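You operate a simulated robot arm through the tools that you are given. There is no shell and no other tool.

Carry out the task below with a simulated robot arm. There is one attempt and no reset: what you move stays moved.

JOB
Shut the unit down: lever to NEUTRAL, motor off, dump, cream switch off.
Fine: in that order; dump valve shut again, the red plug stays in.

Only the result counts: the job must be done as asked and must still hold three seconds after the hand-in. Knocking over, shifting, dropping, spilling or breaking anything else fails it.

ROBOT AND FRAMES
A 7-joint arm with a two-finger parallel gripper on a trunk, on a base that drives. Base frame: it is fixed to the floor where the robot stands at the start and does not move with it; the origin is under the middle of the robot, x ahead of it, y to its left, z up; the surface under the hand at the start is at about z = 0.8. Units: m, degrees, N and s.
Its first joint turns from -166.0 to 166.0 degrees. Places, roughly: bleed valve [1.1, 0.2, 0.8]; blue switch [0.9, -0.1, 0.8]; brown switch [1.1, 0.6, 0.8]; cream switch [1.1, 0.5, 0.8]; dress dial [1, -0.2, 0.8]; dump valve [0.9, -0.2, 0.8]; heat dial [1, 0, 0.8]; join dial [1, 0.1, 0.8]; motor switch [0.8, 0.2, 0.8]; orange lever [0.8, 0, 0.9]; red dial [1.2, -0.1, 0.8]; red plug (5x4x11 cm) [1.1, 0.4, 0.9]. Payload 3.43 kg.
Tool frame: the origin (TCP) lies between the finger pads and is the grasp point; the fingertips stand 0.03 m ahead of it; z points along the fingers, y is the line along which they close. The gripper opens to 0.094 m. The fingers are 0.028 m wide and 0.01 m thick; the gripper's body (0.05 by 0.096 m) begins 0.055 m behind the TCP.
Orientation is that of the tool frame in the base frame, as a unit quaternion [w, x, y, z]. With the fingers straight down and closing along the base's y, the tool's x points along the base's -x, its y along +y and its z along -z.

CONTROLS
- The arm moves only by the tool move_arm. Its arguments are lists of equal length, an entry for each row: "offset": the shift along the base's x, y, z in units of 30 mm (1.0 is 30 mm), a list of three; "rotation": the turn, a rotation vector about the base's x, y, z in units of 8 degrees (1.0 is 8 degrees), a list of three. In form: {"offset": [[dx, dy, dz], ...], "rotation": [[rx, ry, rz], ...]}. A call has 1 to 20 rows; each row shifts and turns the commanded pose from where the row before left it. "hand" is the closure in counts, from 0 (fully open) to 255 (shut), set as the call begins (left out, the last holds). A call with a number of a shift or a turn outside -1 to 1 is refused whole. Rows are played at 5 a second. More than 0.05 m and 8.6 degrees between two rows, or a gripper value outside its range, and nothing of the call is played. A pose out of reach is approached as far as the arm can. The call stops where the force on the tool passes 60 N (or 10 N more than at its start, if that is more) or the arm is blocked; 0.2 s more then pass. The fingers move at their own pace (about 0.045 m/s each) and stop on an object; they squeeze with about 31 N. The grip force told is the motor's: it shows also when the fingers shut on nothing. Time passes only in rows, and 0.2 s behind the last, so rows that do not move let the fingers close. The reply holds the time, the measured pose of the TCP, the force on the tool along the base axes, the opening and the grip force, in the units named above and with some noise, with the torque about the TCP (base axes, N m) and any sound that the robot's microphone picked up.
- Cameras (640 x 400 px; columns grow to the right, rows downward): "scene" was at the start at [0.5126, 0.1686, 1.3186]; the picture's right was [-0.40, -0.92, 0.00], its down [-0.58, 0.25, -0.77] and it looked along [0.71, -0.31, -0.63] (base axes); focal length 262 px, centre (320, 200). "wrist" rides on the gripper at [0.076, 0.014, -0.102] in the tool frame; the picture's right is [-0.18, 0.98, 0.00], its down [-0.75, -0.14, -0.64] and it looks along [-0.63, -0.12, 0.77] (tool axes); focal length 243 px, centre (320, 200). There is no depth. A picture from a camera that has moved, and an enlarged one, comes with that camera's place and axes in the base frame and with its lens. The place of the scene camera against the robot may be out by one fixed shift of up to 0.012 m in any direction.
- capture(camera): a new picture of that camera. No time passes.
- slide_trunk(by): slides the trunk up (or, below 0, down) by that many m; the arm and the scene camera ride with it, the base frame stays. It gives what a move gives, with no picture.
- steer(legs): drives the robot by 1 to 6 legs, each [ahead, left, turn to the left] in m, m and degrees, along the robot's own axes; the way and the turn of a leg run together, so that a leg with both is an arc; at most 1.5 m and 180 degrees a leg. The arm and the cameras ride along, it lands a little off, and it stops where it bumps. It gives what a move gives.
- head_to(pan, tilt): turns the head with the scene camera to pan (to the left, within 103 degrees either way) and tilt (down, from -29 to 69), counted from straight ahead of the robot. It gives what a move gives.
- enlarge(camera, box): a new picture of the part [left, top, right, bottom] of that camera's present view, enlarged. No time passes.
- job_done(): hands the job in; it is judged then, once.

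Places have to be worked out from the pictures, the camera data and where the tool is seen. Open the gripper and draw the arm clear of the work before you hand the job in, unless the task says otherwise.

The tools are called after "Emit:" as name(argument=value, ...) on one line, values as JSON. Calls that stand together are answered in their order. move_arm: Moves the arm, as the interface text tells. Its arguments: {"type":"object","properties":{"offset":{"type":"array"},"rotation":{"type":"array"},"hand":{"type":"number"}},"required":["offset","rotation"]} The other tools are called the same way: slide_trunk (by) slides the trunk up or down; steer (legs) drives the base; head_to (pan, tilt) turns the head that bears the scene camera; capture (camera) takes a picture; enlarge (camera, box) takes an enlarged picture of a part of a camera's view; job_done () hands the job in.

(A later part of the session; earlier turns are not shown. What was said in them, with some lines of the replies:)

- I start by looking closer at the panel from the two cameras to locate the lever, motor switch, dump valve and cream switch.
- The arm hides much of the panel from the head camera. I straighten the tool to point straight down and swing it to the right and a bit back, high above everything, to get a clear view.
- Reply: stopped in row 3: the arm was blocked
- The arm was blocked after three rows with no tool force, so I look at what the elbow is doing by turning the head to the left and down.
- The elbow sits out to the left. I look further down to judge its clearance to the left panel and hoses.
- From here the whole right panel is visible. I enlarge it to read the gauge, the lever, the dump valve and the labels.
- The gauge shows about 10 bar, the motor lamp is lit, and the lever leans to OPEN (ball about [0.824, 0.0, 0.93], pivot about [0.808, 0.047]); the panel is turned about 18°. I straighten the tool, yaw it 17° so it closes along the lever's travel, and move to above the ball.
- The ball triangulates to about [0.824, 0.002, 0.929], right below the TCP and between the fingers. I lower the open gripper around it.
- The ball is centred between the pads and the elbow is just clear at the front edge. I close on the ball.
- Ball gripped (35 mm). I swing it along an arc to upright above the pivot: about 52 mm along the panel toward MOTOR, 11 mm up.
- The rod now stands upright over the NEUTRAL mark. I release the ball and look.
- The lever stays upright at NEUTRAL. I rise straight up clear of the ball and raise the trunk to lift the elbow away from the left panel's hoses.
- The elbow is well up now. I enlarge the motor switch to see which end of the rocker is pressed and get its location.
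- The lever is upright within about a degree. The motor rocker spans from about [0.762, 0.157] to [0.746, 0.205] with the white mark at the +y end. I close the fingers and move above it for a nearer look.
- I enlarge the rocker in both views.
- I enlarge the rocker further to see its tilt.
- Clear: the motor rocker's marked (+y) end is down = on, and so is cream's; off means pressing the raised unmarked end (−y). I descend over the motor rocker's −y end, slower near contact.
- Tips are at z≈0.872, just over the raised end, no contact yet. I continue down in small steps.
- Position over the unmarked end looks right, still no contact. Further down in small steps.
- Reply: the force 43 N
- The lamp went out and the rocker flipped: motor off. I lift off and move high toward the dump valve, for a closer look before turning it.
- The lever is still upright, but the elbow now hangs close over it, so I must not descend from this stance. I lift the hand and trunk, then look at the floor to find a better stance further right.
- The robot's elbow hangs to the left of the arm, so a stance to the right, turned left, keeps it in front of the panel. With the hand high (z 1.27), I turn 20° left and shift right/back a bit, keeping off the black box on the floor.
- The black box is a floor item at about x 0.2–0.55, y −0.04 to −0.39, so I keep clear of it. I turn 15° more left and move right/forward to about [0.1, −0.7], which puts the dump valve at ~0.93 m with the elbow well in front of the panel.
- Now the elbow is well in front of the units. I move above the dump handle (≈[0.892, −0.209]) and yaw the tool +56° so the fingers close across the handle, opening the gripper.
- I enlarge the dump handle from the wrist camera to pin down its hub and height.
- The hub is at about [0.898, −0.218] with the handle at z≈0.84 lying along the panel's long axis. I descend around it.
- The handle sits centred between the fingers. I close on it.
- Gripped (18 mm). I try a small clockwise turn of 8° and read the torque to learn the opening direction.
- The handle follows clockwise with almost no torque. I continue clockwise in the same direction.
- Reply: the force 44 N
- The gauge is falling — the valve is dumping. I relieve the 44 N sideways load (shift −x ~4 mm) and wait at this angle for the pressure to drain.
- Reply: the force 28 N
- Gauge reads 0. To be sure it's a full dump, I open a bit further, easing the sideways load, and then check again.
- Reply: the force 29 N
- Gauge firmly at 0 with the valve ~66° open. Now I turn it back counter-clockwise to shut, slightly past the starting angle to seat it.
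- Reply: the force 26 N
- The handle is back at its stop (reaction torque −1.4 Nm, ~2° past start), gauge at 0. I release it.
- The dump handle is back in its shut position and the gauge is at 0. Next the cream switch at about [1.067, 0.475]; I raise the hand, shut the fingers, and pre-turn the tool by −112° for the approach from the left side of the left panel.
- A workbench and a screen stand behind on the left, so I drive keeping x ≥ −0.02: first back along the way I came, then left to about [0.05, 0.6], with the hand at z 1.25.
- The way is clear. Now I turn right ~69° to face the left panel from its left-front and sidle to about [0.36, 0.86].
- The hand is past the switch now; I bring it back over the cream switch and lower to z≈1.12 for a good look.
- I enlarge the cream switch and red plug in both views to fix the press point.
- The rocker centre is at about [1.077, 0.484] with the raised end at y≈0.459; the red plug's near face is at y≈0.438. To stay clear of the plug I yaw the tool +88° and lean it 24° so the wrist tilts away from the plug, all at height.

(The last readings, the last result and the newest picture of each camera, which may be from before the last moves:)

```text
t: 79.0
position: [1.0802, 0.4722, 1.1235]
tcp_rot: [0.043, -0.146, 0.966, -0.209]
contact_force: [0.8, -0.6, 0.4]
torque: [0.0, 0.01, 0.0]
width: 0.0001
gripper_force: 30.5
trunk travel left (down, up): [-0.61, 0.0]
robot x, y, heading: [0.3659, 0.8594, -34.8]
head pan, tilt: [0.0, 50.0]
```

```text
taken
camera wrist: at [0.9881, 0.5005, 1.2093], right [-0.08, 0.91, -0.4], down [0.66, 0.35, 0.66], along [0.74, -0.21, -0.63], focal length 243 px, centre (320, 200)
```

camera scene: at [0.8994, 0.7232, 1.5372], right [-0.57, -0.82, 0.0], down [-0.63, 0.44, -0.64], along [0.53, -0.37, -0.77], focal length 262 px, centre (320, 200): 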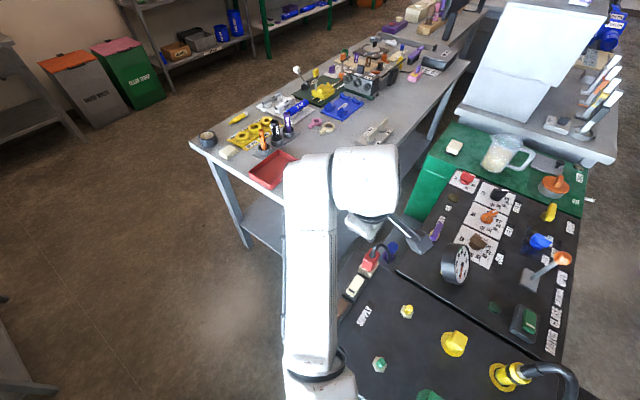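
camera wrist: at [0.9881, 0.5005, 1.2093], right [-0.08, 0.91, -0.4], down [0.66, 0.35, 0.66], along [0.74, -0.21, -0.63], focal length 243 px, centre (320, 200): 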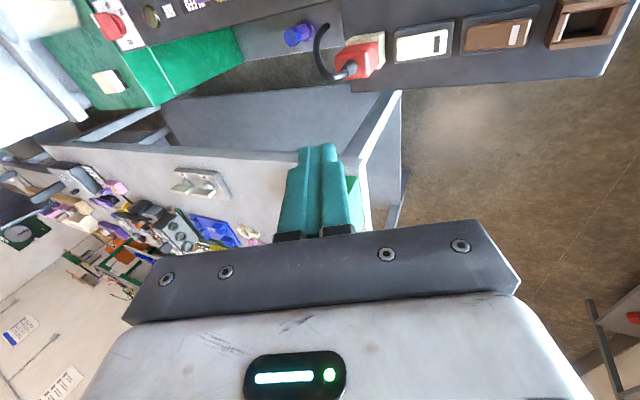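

Orientation is right (leaning away from the plug), and this view confirms the rocker centre at [1.075, 0.483]. I descend to just above the switch.

Emit:
move_arm(offset=[[0, 0, -0.95], [0, 0, -0.95], [0, 0, -0.95], [0, 0, -0.95], [0, 0, -0.95], [0, 0, -0.95], [0, 0, -0.7]], rotation=[[0, 0, 0], [0, 0, 0], [0, 0, 0], [0, 0, 0], [0, 0, 0], [0, 0, 0], [0, 0, 0]])

Emit:
capture(camera="wrist")

Emit:
capture(camera="scene")

```text
t: 80.6
position: [1.0797, 0.471, 0.9319]
tcp_rot: [0.043, -0.145, 0.966, -0.208]
contact_force: [0.2, -0.6, -0.4]
torque: [0.01, 0.0, 0.01]
width: 0.0005
gripper_force: 31.3
trunk travel left (down, up): [-0.61, 0.0]
robot x, y, heading: [0.3632, 0.8611, -34.9]
head pan, tilt: [0.0, 50.0]
```

```text
taken
camera wrist: at [0.9878, 0.4999, 1.0181], right [-0.08, 0.91, -0.4], down [0.66, 0.35, 0.66], along [0.74, -0.21, -0.63], focal length 243 px, centre (320, 200)
```

wrist: 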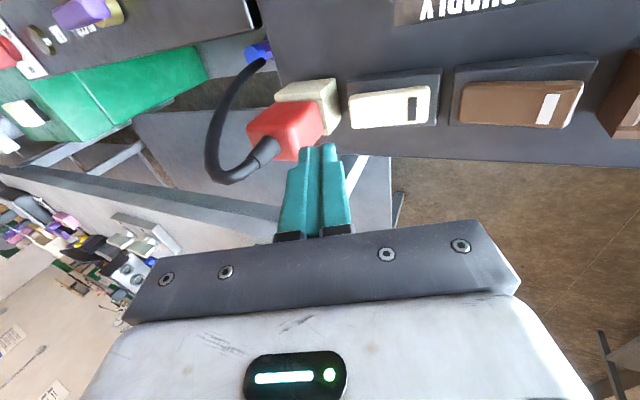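

```text
taken
camera scene: at [0.8994, 0.7233, 1.5372], right [-0.57, -0.82, 0.0], down [-0.63, 0.44, -0.64], along [0.53, -0.37, -0.77], focal length 262 px, centre (320, 200)
```

scene: 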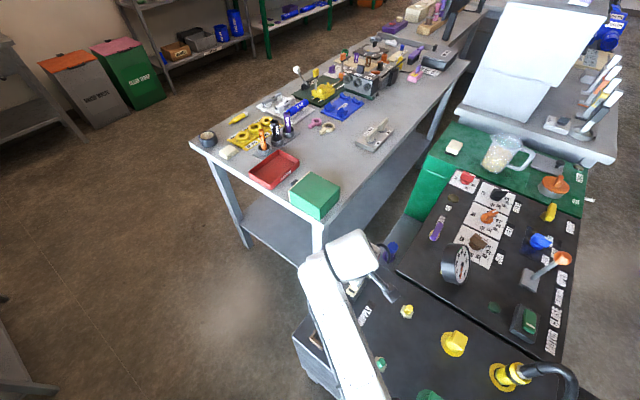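

I enlarge to check the gap between fingertips and the red plug before going lower.

Emit:
enlarge(camera="wrist", box=[230, 50, 460, 240])

Emit:
enlarge(camera="scene", box=[290, 210, 430, 330])

```text
2.11 times, centred on (345, 145) of wrist
camera zoom: at [0.9878, 0.4999, 1.0181], right [-0.08, 0.91, -0.4], down [0.66, 0.35, 0.66], along [0.74, -0.21, -0.63], focal length 511 px, centre (267, 316)
```

zoom: 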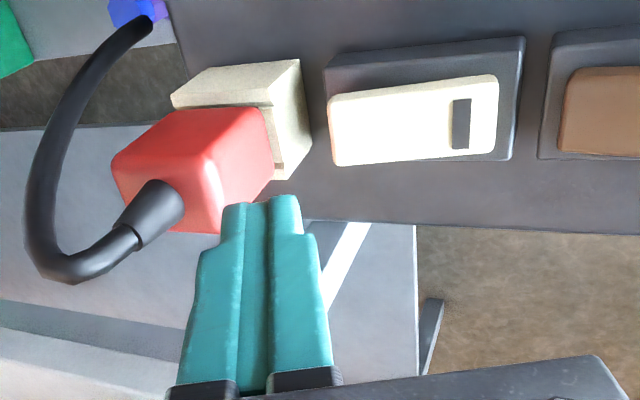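

```text
3.33 times, centred on (360, 270) of scene
camera zoom: at [0.8994, 0.7233, 1.5372], right [-0.57, -0.82, 0.0], down [-0.63, 0.44, -0.64], along [0.53, -0.37, -0.77], focal length 872 px, centre (187, -33)
```

zoom: 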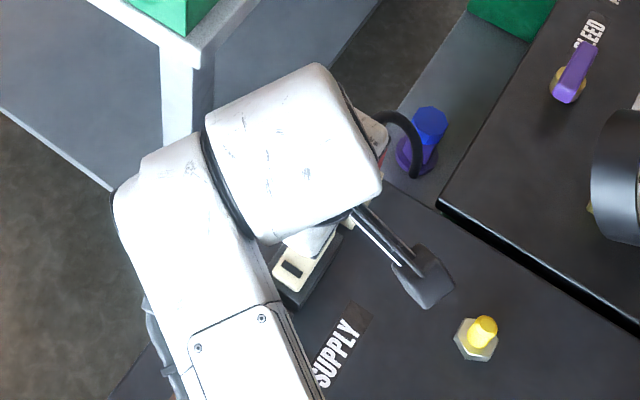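

The tips clear the plug by about 1 cm and line up over the raised end of the cream rocker. I descend further, slowly near contact.

Emit:
move_arm(offset=[[0, 0, -0.5], [0, 0, -0.5], [0, 0, -0.3], [0, 0, -0.2]], rotation=[[0, 0, 0], [0, 0, 0], [0, 0, 0], [0, 0, 0]])

Emit:
enlarge(camera="wrist", box=[230, 50, 460, 240])

```text
t: 81.6
position: [1.0789, 0.4716, 0.8863]
tcp_rot: [0.043, -0.143, 0.967, -0.208]
contact_force: [-0.6, -0.5, -0.2]
torque: [0.02, -0.03, -0.01]
width: 0.0001
gripper_force: 31.1
trunk travel left (down, up): [-0.61, 0.0]
robot x, y, heading: [0.36, 0.86, -34.8]
head pan, tilt: [0.0, 50.0]
```

```text
2.11 times, centred on (345, 145) of wrist
camera zoom: at [0.9879, 0.4995, 0.9723], right [-0.08, 0.91, -0.4], down [0.66, 0.35, 0.66], along [0.74, -0.21, -0.63], focal length 511 px, centre (267, 316)
```

zoom: 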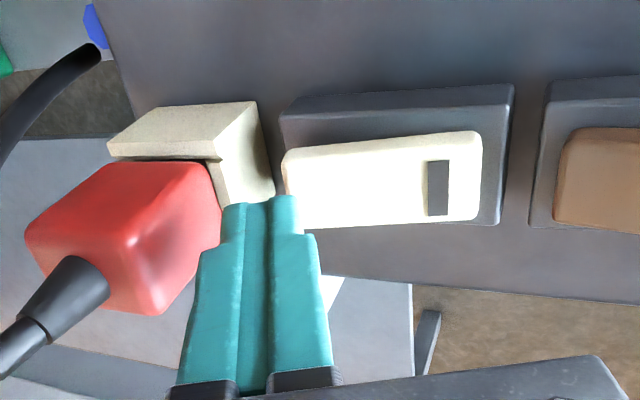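

Still free; the tip is coming onto the raised end. Small steps down now.

Emit:
move_arm(offset=[[0, 0, -0.15], [0, 0, -0.15], [0, 0, -0.15]], rotation=[[0, 0, 0], [0, 0, 0], [0, 0, 0]])

Emit:
enlarge(camera="wrist", box=[230, 50, 460, 240])

```text
t: 82.4
position: [1.0791, 0.4734, 0.8735]
tcp_rot: [0.042, -0.145, 0.967, -0.207]
contact_force: [-0.4, -0.3, -0.5]
torque: [0.02, 0.01, -0.01]
width: 0.0001
gripper_force: 31.0
trunk travel left (down, up): [-0.61, 0.0]
robot x, y, heading: [0.3643, 0.8636, -34.9]
head pan, tilt: [0.0, 50.0]
```

```text
2.11 times, centred on (345, 145) of wrist
camera zoom: at [0.9881, 0.5005, 0.9593], right [-0.08, 0.91, -0.4], down [0.66, 0.35, 0.66], along [0.74, -0.21, -0.63], focal length 511 px, centre (267, 316)
```

zoom: 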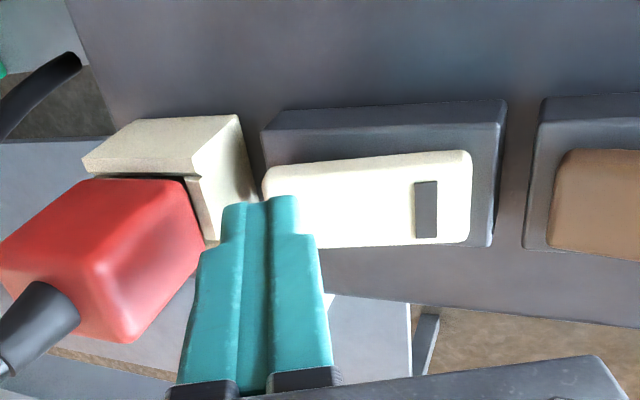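

No contact yet; a few more small steps.

Emit:
move_arm(offset=[[0, 0, -0.12], [0, 0, -0.12], [0, 0, -0.12], [0, 0, 0]], rotation=[[0, 0, 0], [0, 0, 0], [0, 0, 0], [0, 0, 0]])

Emit:
enlarge(camera="wrist", box=[230, 50, 460, 240])

```text
t: 83.4
position: [1.0796, 0.4721, 0.8632]
tcp_rot: [0.042, -0.144, 0.967, -0.207]
contact_force: [0.3, 0.3, 0.5]
torque: [-0.04, -0.02, 0.02]
width: 0.0
gripper_force: 31.1
trunk travel left (down, up): [-0.61, 0.0]
robot x, y, heading: [0.3644, 0.8621, -34.8]
head pan, tilt: [0.0, 50.0]
```

```text
2.11 times, centred on (345, 145) of wrist
camera zoom: at [0.9882, 0.5002, 0.9487], right [-0.08, 0.91, -0.4], down [0.66, 0.35, 0.66], along [0.74, -0.21, -0.64], focal length 511 px, centre (267, 316)
```

zoom: 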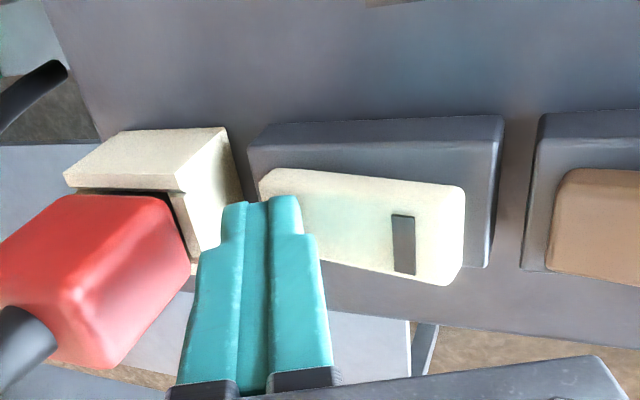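

The cream rocker has flipped — its unmarked end is down, marked end up. I lift straight up away from it and check.

Emit:
move_arm(offset=[[0, 0, 0.4], [0, 0, 0.9], [0, 0, 0.9], [0, 0, 0.9], [0, 0, 0.9], [0, 0, 0.9], [0, 0, 0.9], [0, 0, 0.9], [0, 0, 0.9], [0, 0, 0.9], [0, 0, 0.9]], rotation=[[0, 0, 0], [0, 0, 0], [0, 0, 0], [0, 0, 0], [0, 0, 0], [0, 0, 0], [0, 0, 0], [0, 0, 0], [0.714, 0.23, 0], [0.714, 0.23, 0], [0.714, 0.23, 0]])

Emit:
capture(camera="scene")

Emit:
capture(camera="wrist")

```text
t: 85.8
position: [1.0791, 0.4725, 1.1457]
tcp_rot: [0.017, -0.149, 0.987, -0.054]
contact_force: [0.3, 0.2, -0.2]
torque: [-0.01, -0.01, -0.02]
width: 0.0
gripper_force: 30.6
trunk travel left (down, up): [-0.61, 0.0]
robot x, y, heading: [0.3657, 0.8598, -34.9]
head pan, tilt: [0.0, 50.0]
```

```text
taken
camera scene: at [0.8995, 0.7245, 1.5371], right [-0.57, -0.82, 0.0], down [-0.63, 0.44, -0.64], along [0.53, -0.37, -0.77], focal length 262 px, centre (320, 200)
```

scene: 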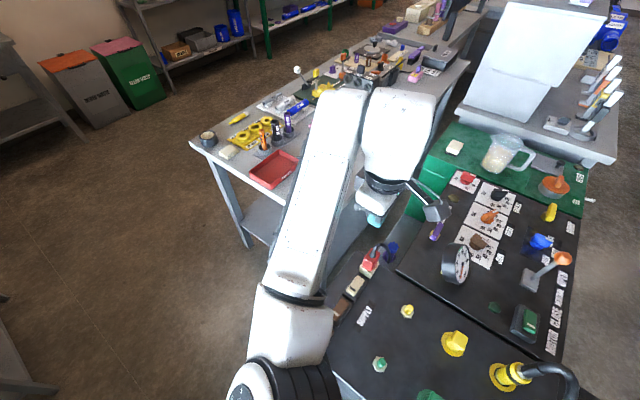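

```text
taken
camera wrist: at [0.9975, 0.4739, 1.2447], right [-0.11, 0.99, -0.11], down [0.73, 0.15, 0.67], along [0.68, 0.0, -0.74], focal length 243 px, centre (320, 200)
```

wrist: 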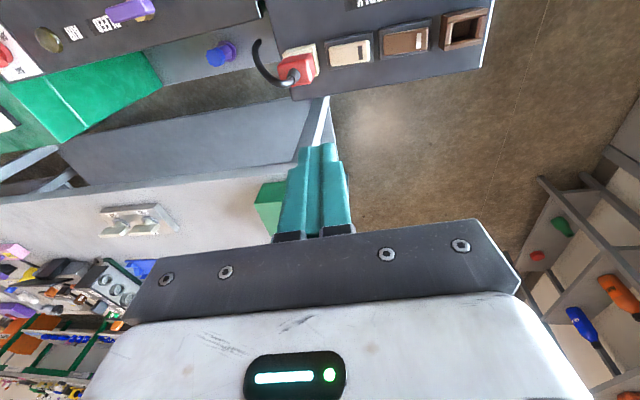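

I enlarge to verify every end state: cream rocker and plug, gauge, lever, motor switch, and dump handle.

Emit:
enlarge(camera="scene", box=[320, 230, 420, 330])

Emit:
enlarge(camera="scene", box=[420, 160, 600, 360])

Emit:
enlarge(camera="wrist", box=[270, 10, 450, 110])

Emit:
enlarge(camera="scene", box=[425, 235, 485, 295])

```text
4.00 times, centred on (370, 280) of scene
camera zoom: at [0.8995, 0.7245, 1.5371], right [-0.57, -0.82, 0.0], down [-0.63, 0.44, -0.64], along [0.53, -0.37, -0.77], focal length 1046 px, centre (120, -120)
```

zoom: 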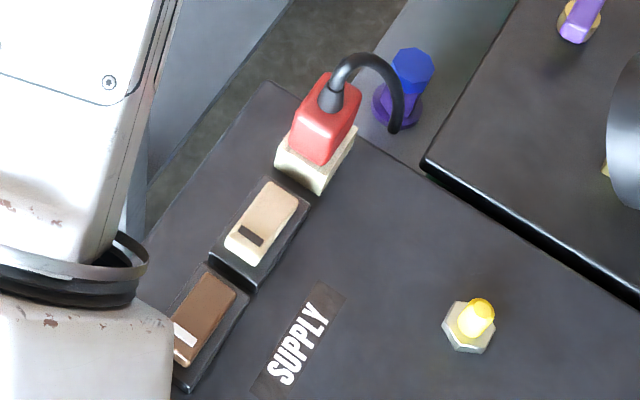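

```text
2.00 times, centred on (510, 260) of scene
camera zoom: at [0.8995, 0.7245, 1.5371], right [-0.57, -0.82, 0.0], down [-0.63, 0.44, -0.64], along [0.53, -0.37, -0.77], focal length 523 px, centre (-60, 80)
```

zoom: 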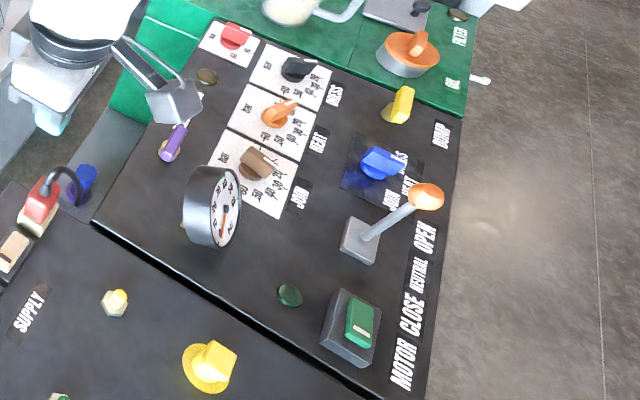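

```text
3.56 times, centred on (360, 60) of wrist
camera zoom: at [0.9975, 0.4739, 1.2447], right [-0.11, 0.99, -0.11], down [0.73, 0.15, 0.67], along [0.68, 0.0, -0.74], focal length 863 px, centre (178, 698)
```

zoom: 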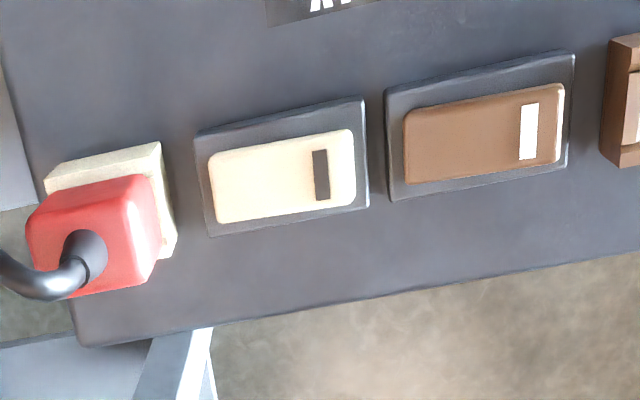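

```text
6.67 times, centred on (455, 265) of scene
camera zoom: at [0.8995, 0.7245, 1.5371], right [-0.57, -0.82, 0.0], down [-0.63, 0.44, -0.64], along [0.53, -0.37, -0.77], focal length 1744 px, centre (-580, -233)
```

zoom: 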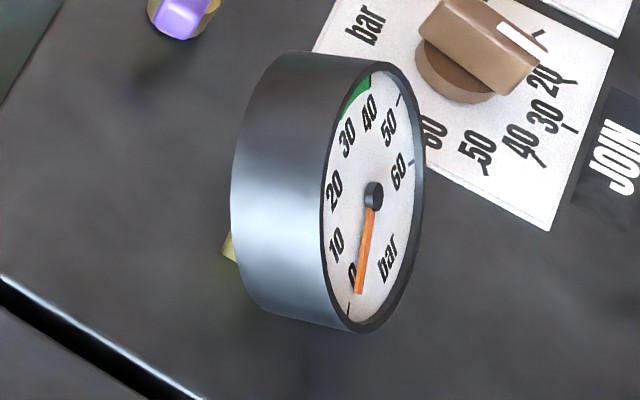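

All looks right; I take one last closer look at the dump handle and lever.

Emit:
enlarge(camera="scene", box=[510, 190, 590, 300])

```text
3.64 times, centred on (550, 245) of scene
camera zoom: at [0.8995, 0.7245, 1.5371], right [-0.57, -0.82, 0.0], down [-0.63, 0.44, -0.64], along [0.53, -0.37, -0.77], focal length 951 px, centre (-516, 36)
```

zoom: 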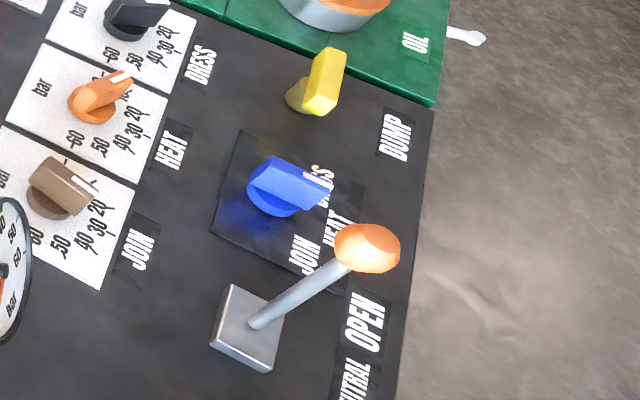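

Dump handle is aligned shut, lever upright at NEUTRAL, motor lamp dark, gauge at 0, cream rocker off, red plug seated. I open the gripper and draw the hand up and back clear of the panels.

Emit:
move_arm(offset=[[0, 0, 1], [0, 0, 1], [0, 0, 1], [0, 0, 1], [-0.7, 0.5, 0.3], [-0.7, 0.5, 0.3], [-0.7, 0.5, 0], [-0.7, 0.5, 0], [0, 0, 0]], rotation=[[0, 0, 0], [0, 0, 0], [0, 0, 0], [0, 0, 0], [0, 0, 0], [0, 0, 0], [0, 0, 0], [0, 0, 0], [0, 0, 0]], hand=0)

Emit:
capture(camera="scene")

Emit:
capture(camera="wrist")

```text
t: 87.8
position: [0.995, 0.5305, 1.2834]
tcp_rot: [0.018, -0.146, 0.988, -0.054]
contact_force: [-0.3, 0.3, 0.0]
torque: [0.0, 0.0, 0.0]
width: 0.0938
gripper_force: 0.1
trunk travel left (down, up): [-0.61, 0.0]
robot x, y, heading: [0.3648, 0.859, -34.7]
head pan, tilt: [0.0, 50.0]
```

```text
taken
camera scene: at [0.8994, 0.7234, 1.5372], right [-0.57, -0.82, 0.0], down [-0.63, 0.44, -0.64], along [0.53, -0.37, -0.77], focal length 262 px, centre (320, 200)
```

scene: 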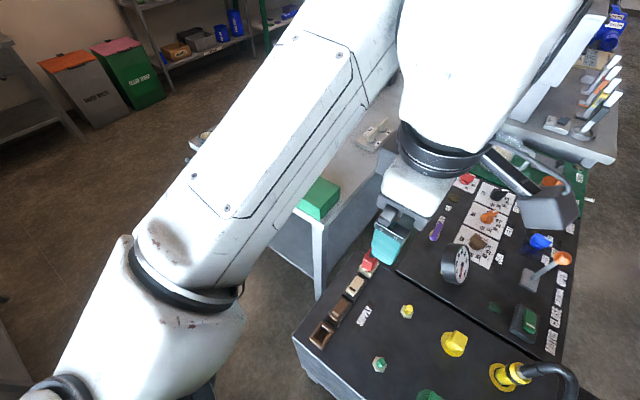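

```text
taken
camera wrist: at [0.9132, 0.5319, 1.3816], right [-0.11, 0.99, -0.11], down [0.73, 0.15, 0.67], along [0.68, -0.01, -0.74], focal length 243 px, centre (320, 200)
```

wrist: 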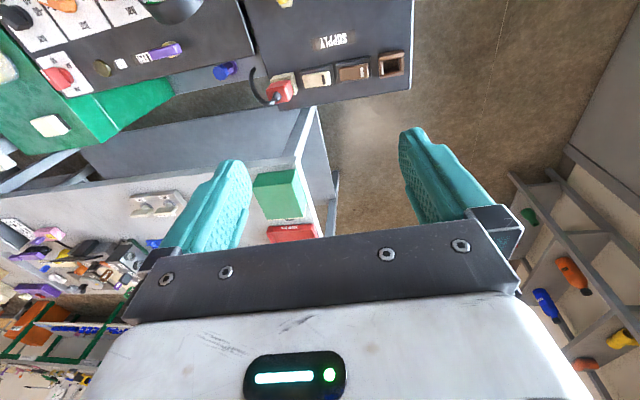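

The arm is clear with the gripper open, and everything is in its required end state: lever NEUTRAL, motor off, pressure dumped with the valve shut, cream switch off, red plug in. I hand the job in.

Emit:
job_done()

```text
The job is handed in.
```

The unit is shut down, with each step done in the order you gave. I've handed the job in but haven't seen the verdict.

- **Lever:** it stands upright over NEUTRAL and stayed there after I let go.
- **Motor:** the switch is off and its lamp went out.
- **Dump:** I opened the dump valve until the gauge fell from about 10 bar to 0. I then turned it back to its stop, so it is shut again.
- **Cream switch:** it is off. The red plug beside it stayed in.

I saw nothing else on the panels moved or knocked. The gripper is open and the arm is raised clear of the panels. I had to drive the robot to two new standing spots to reach the valve and the cream switch, so it now stands to the front-left of the left panel.
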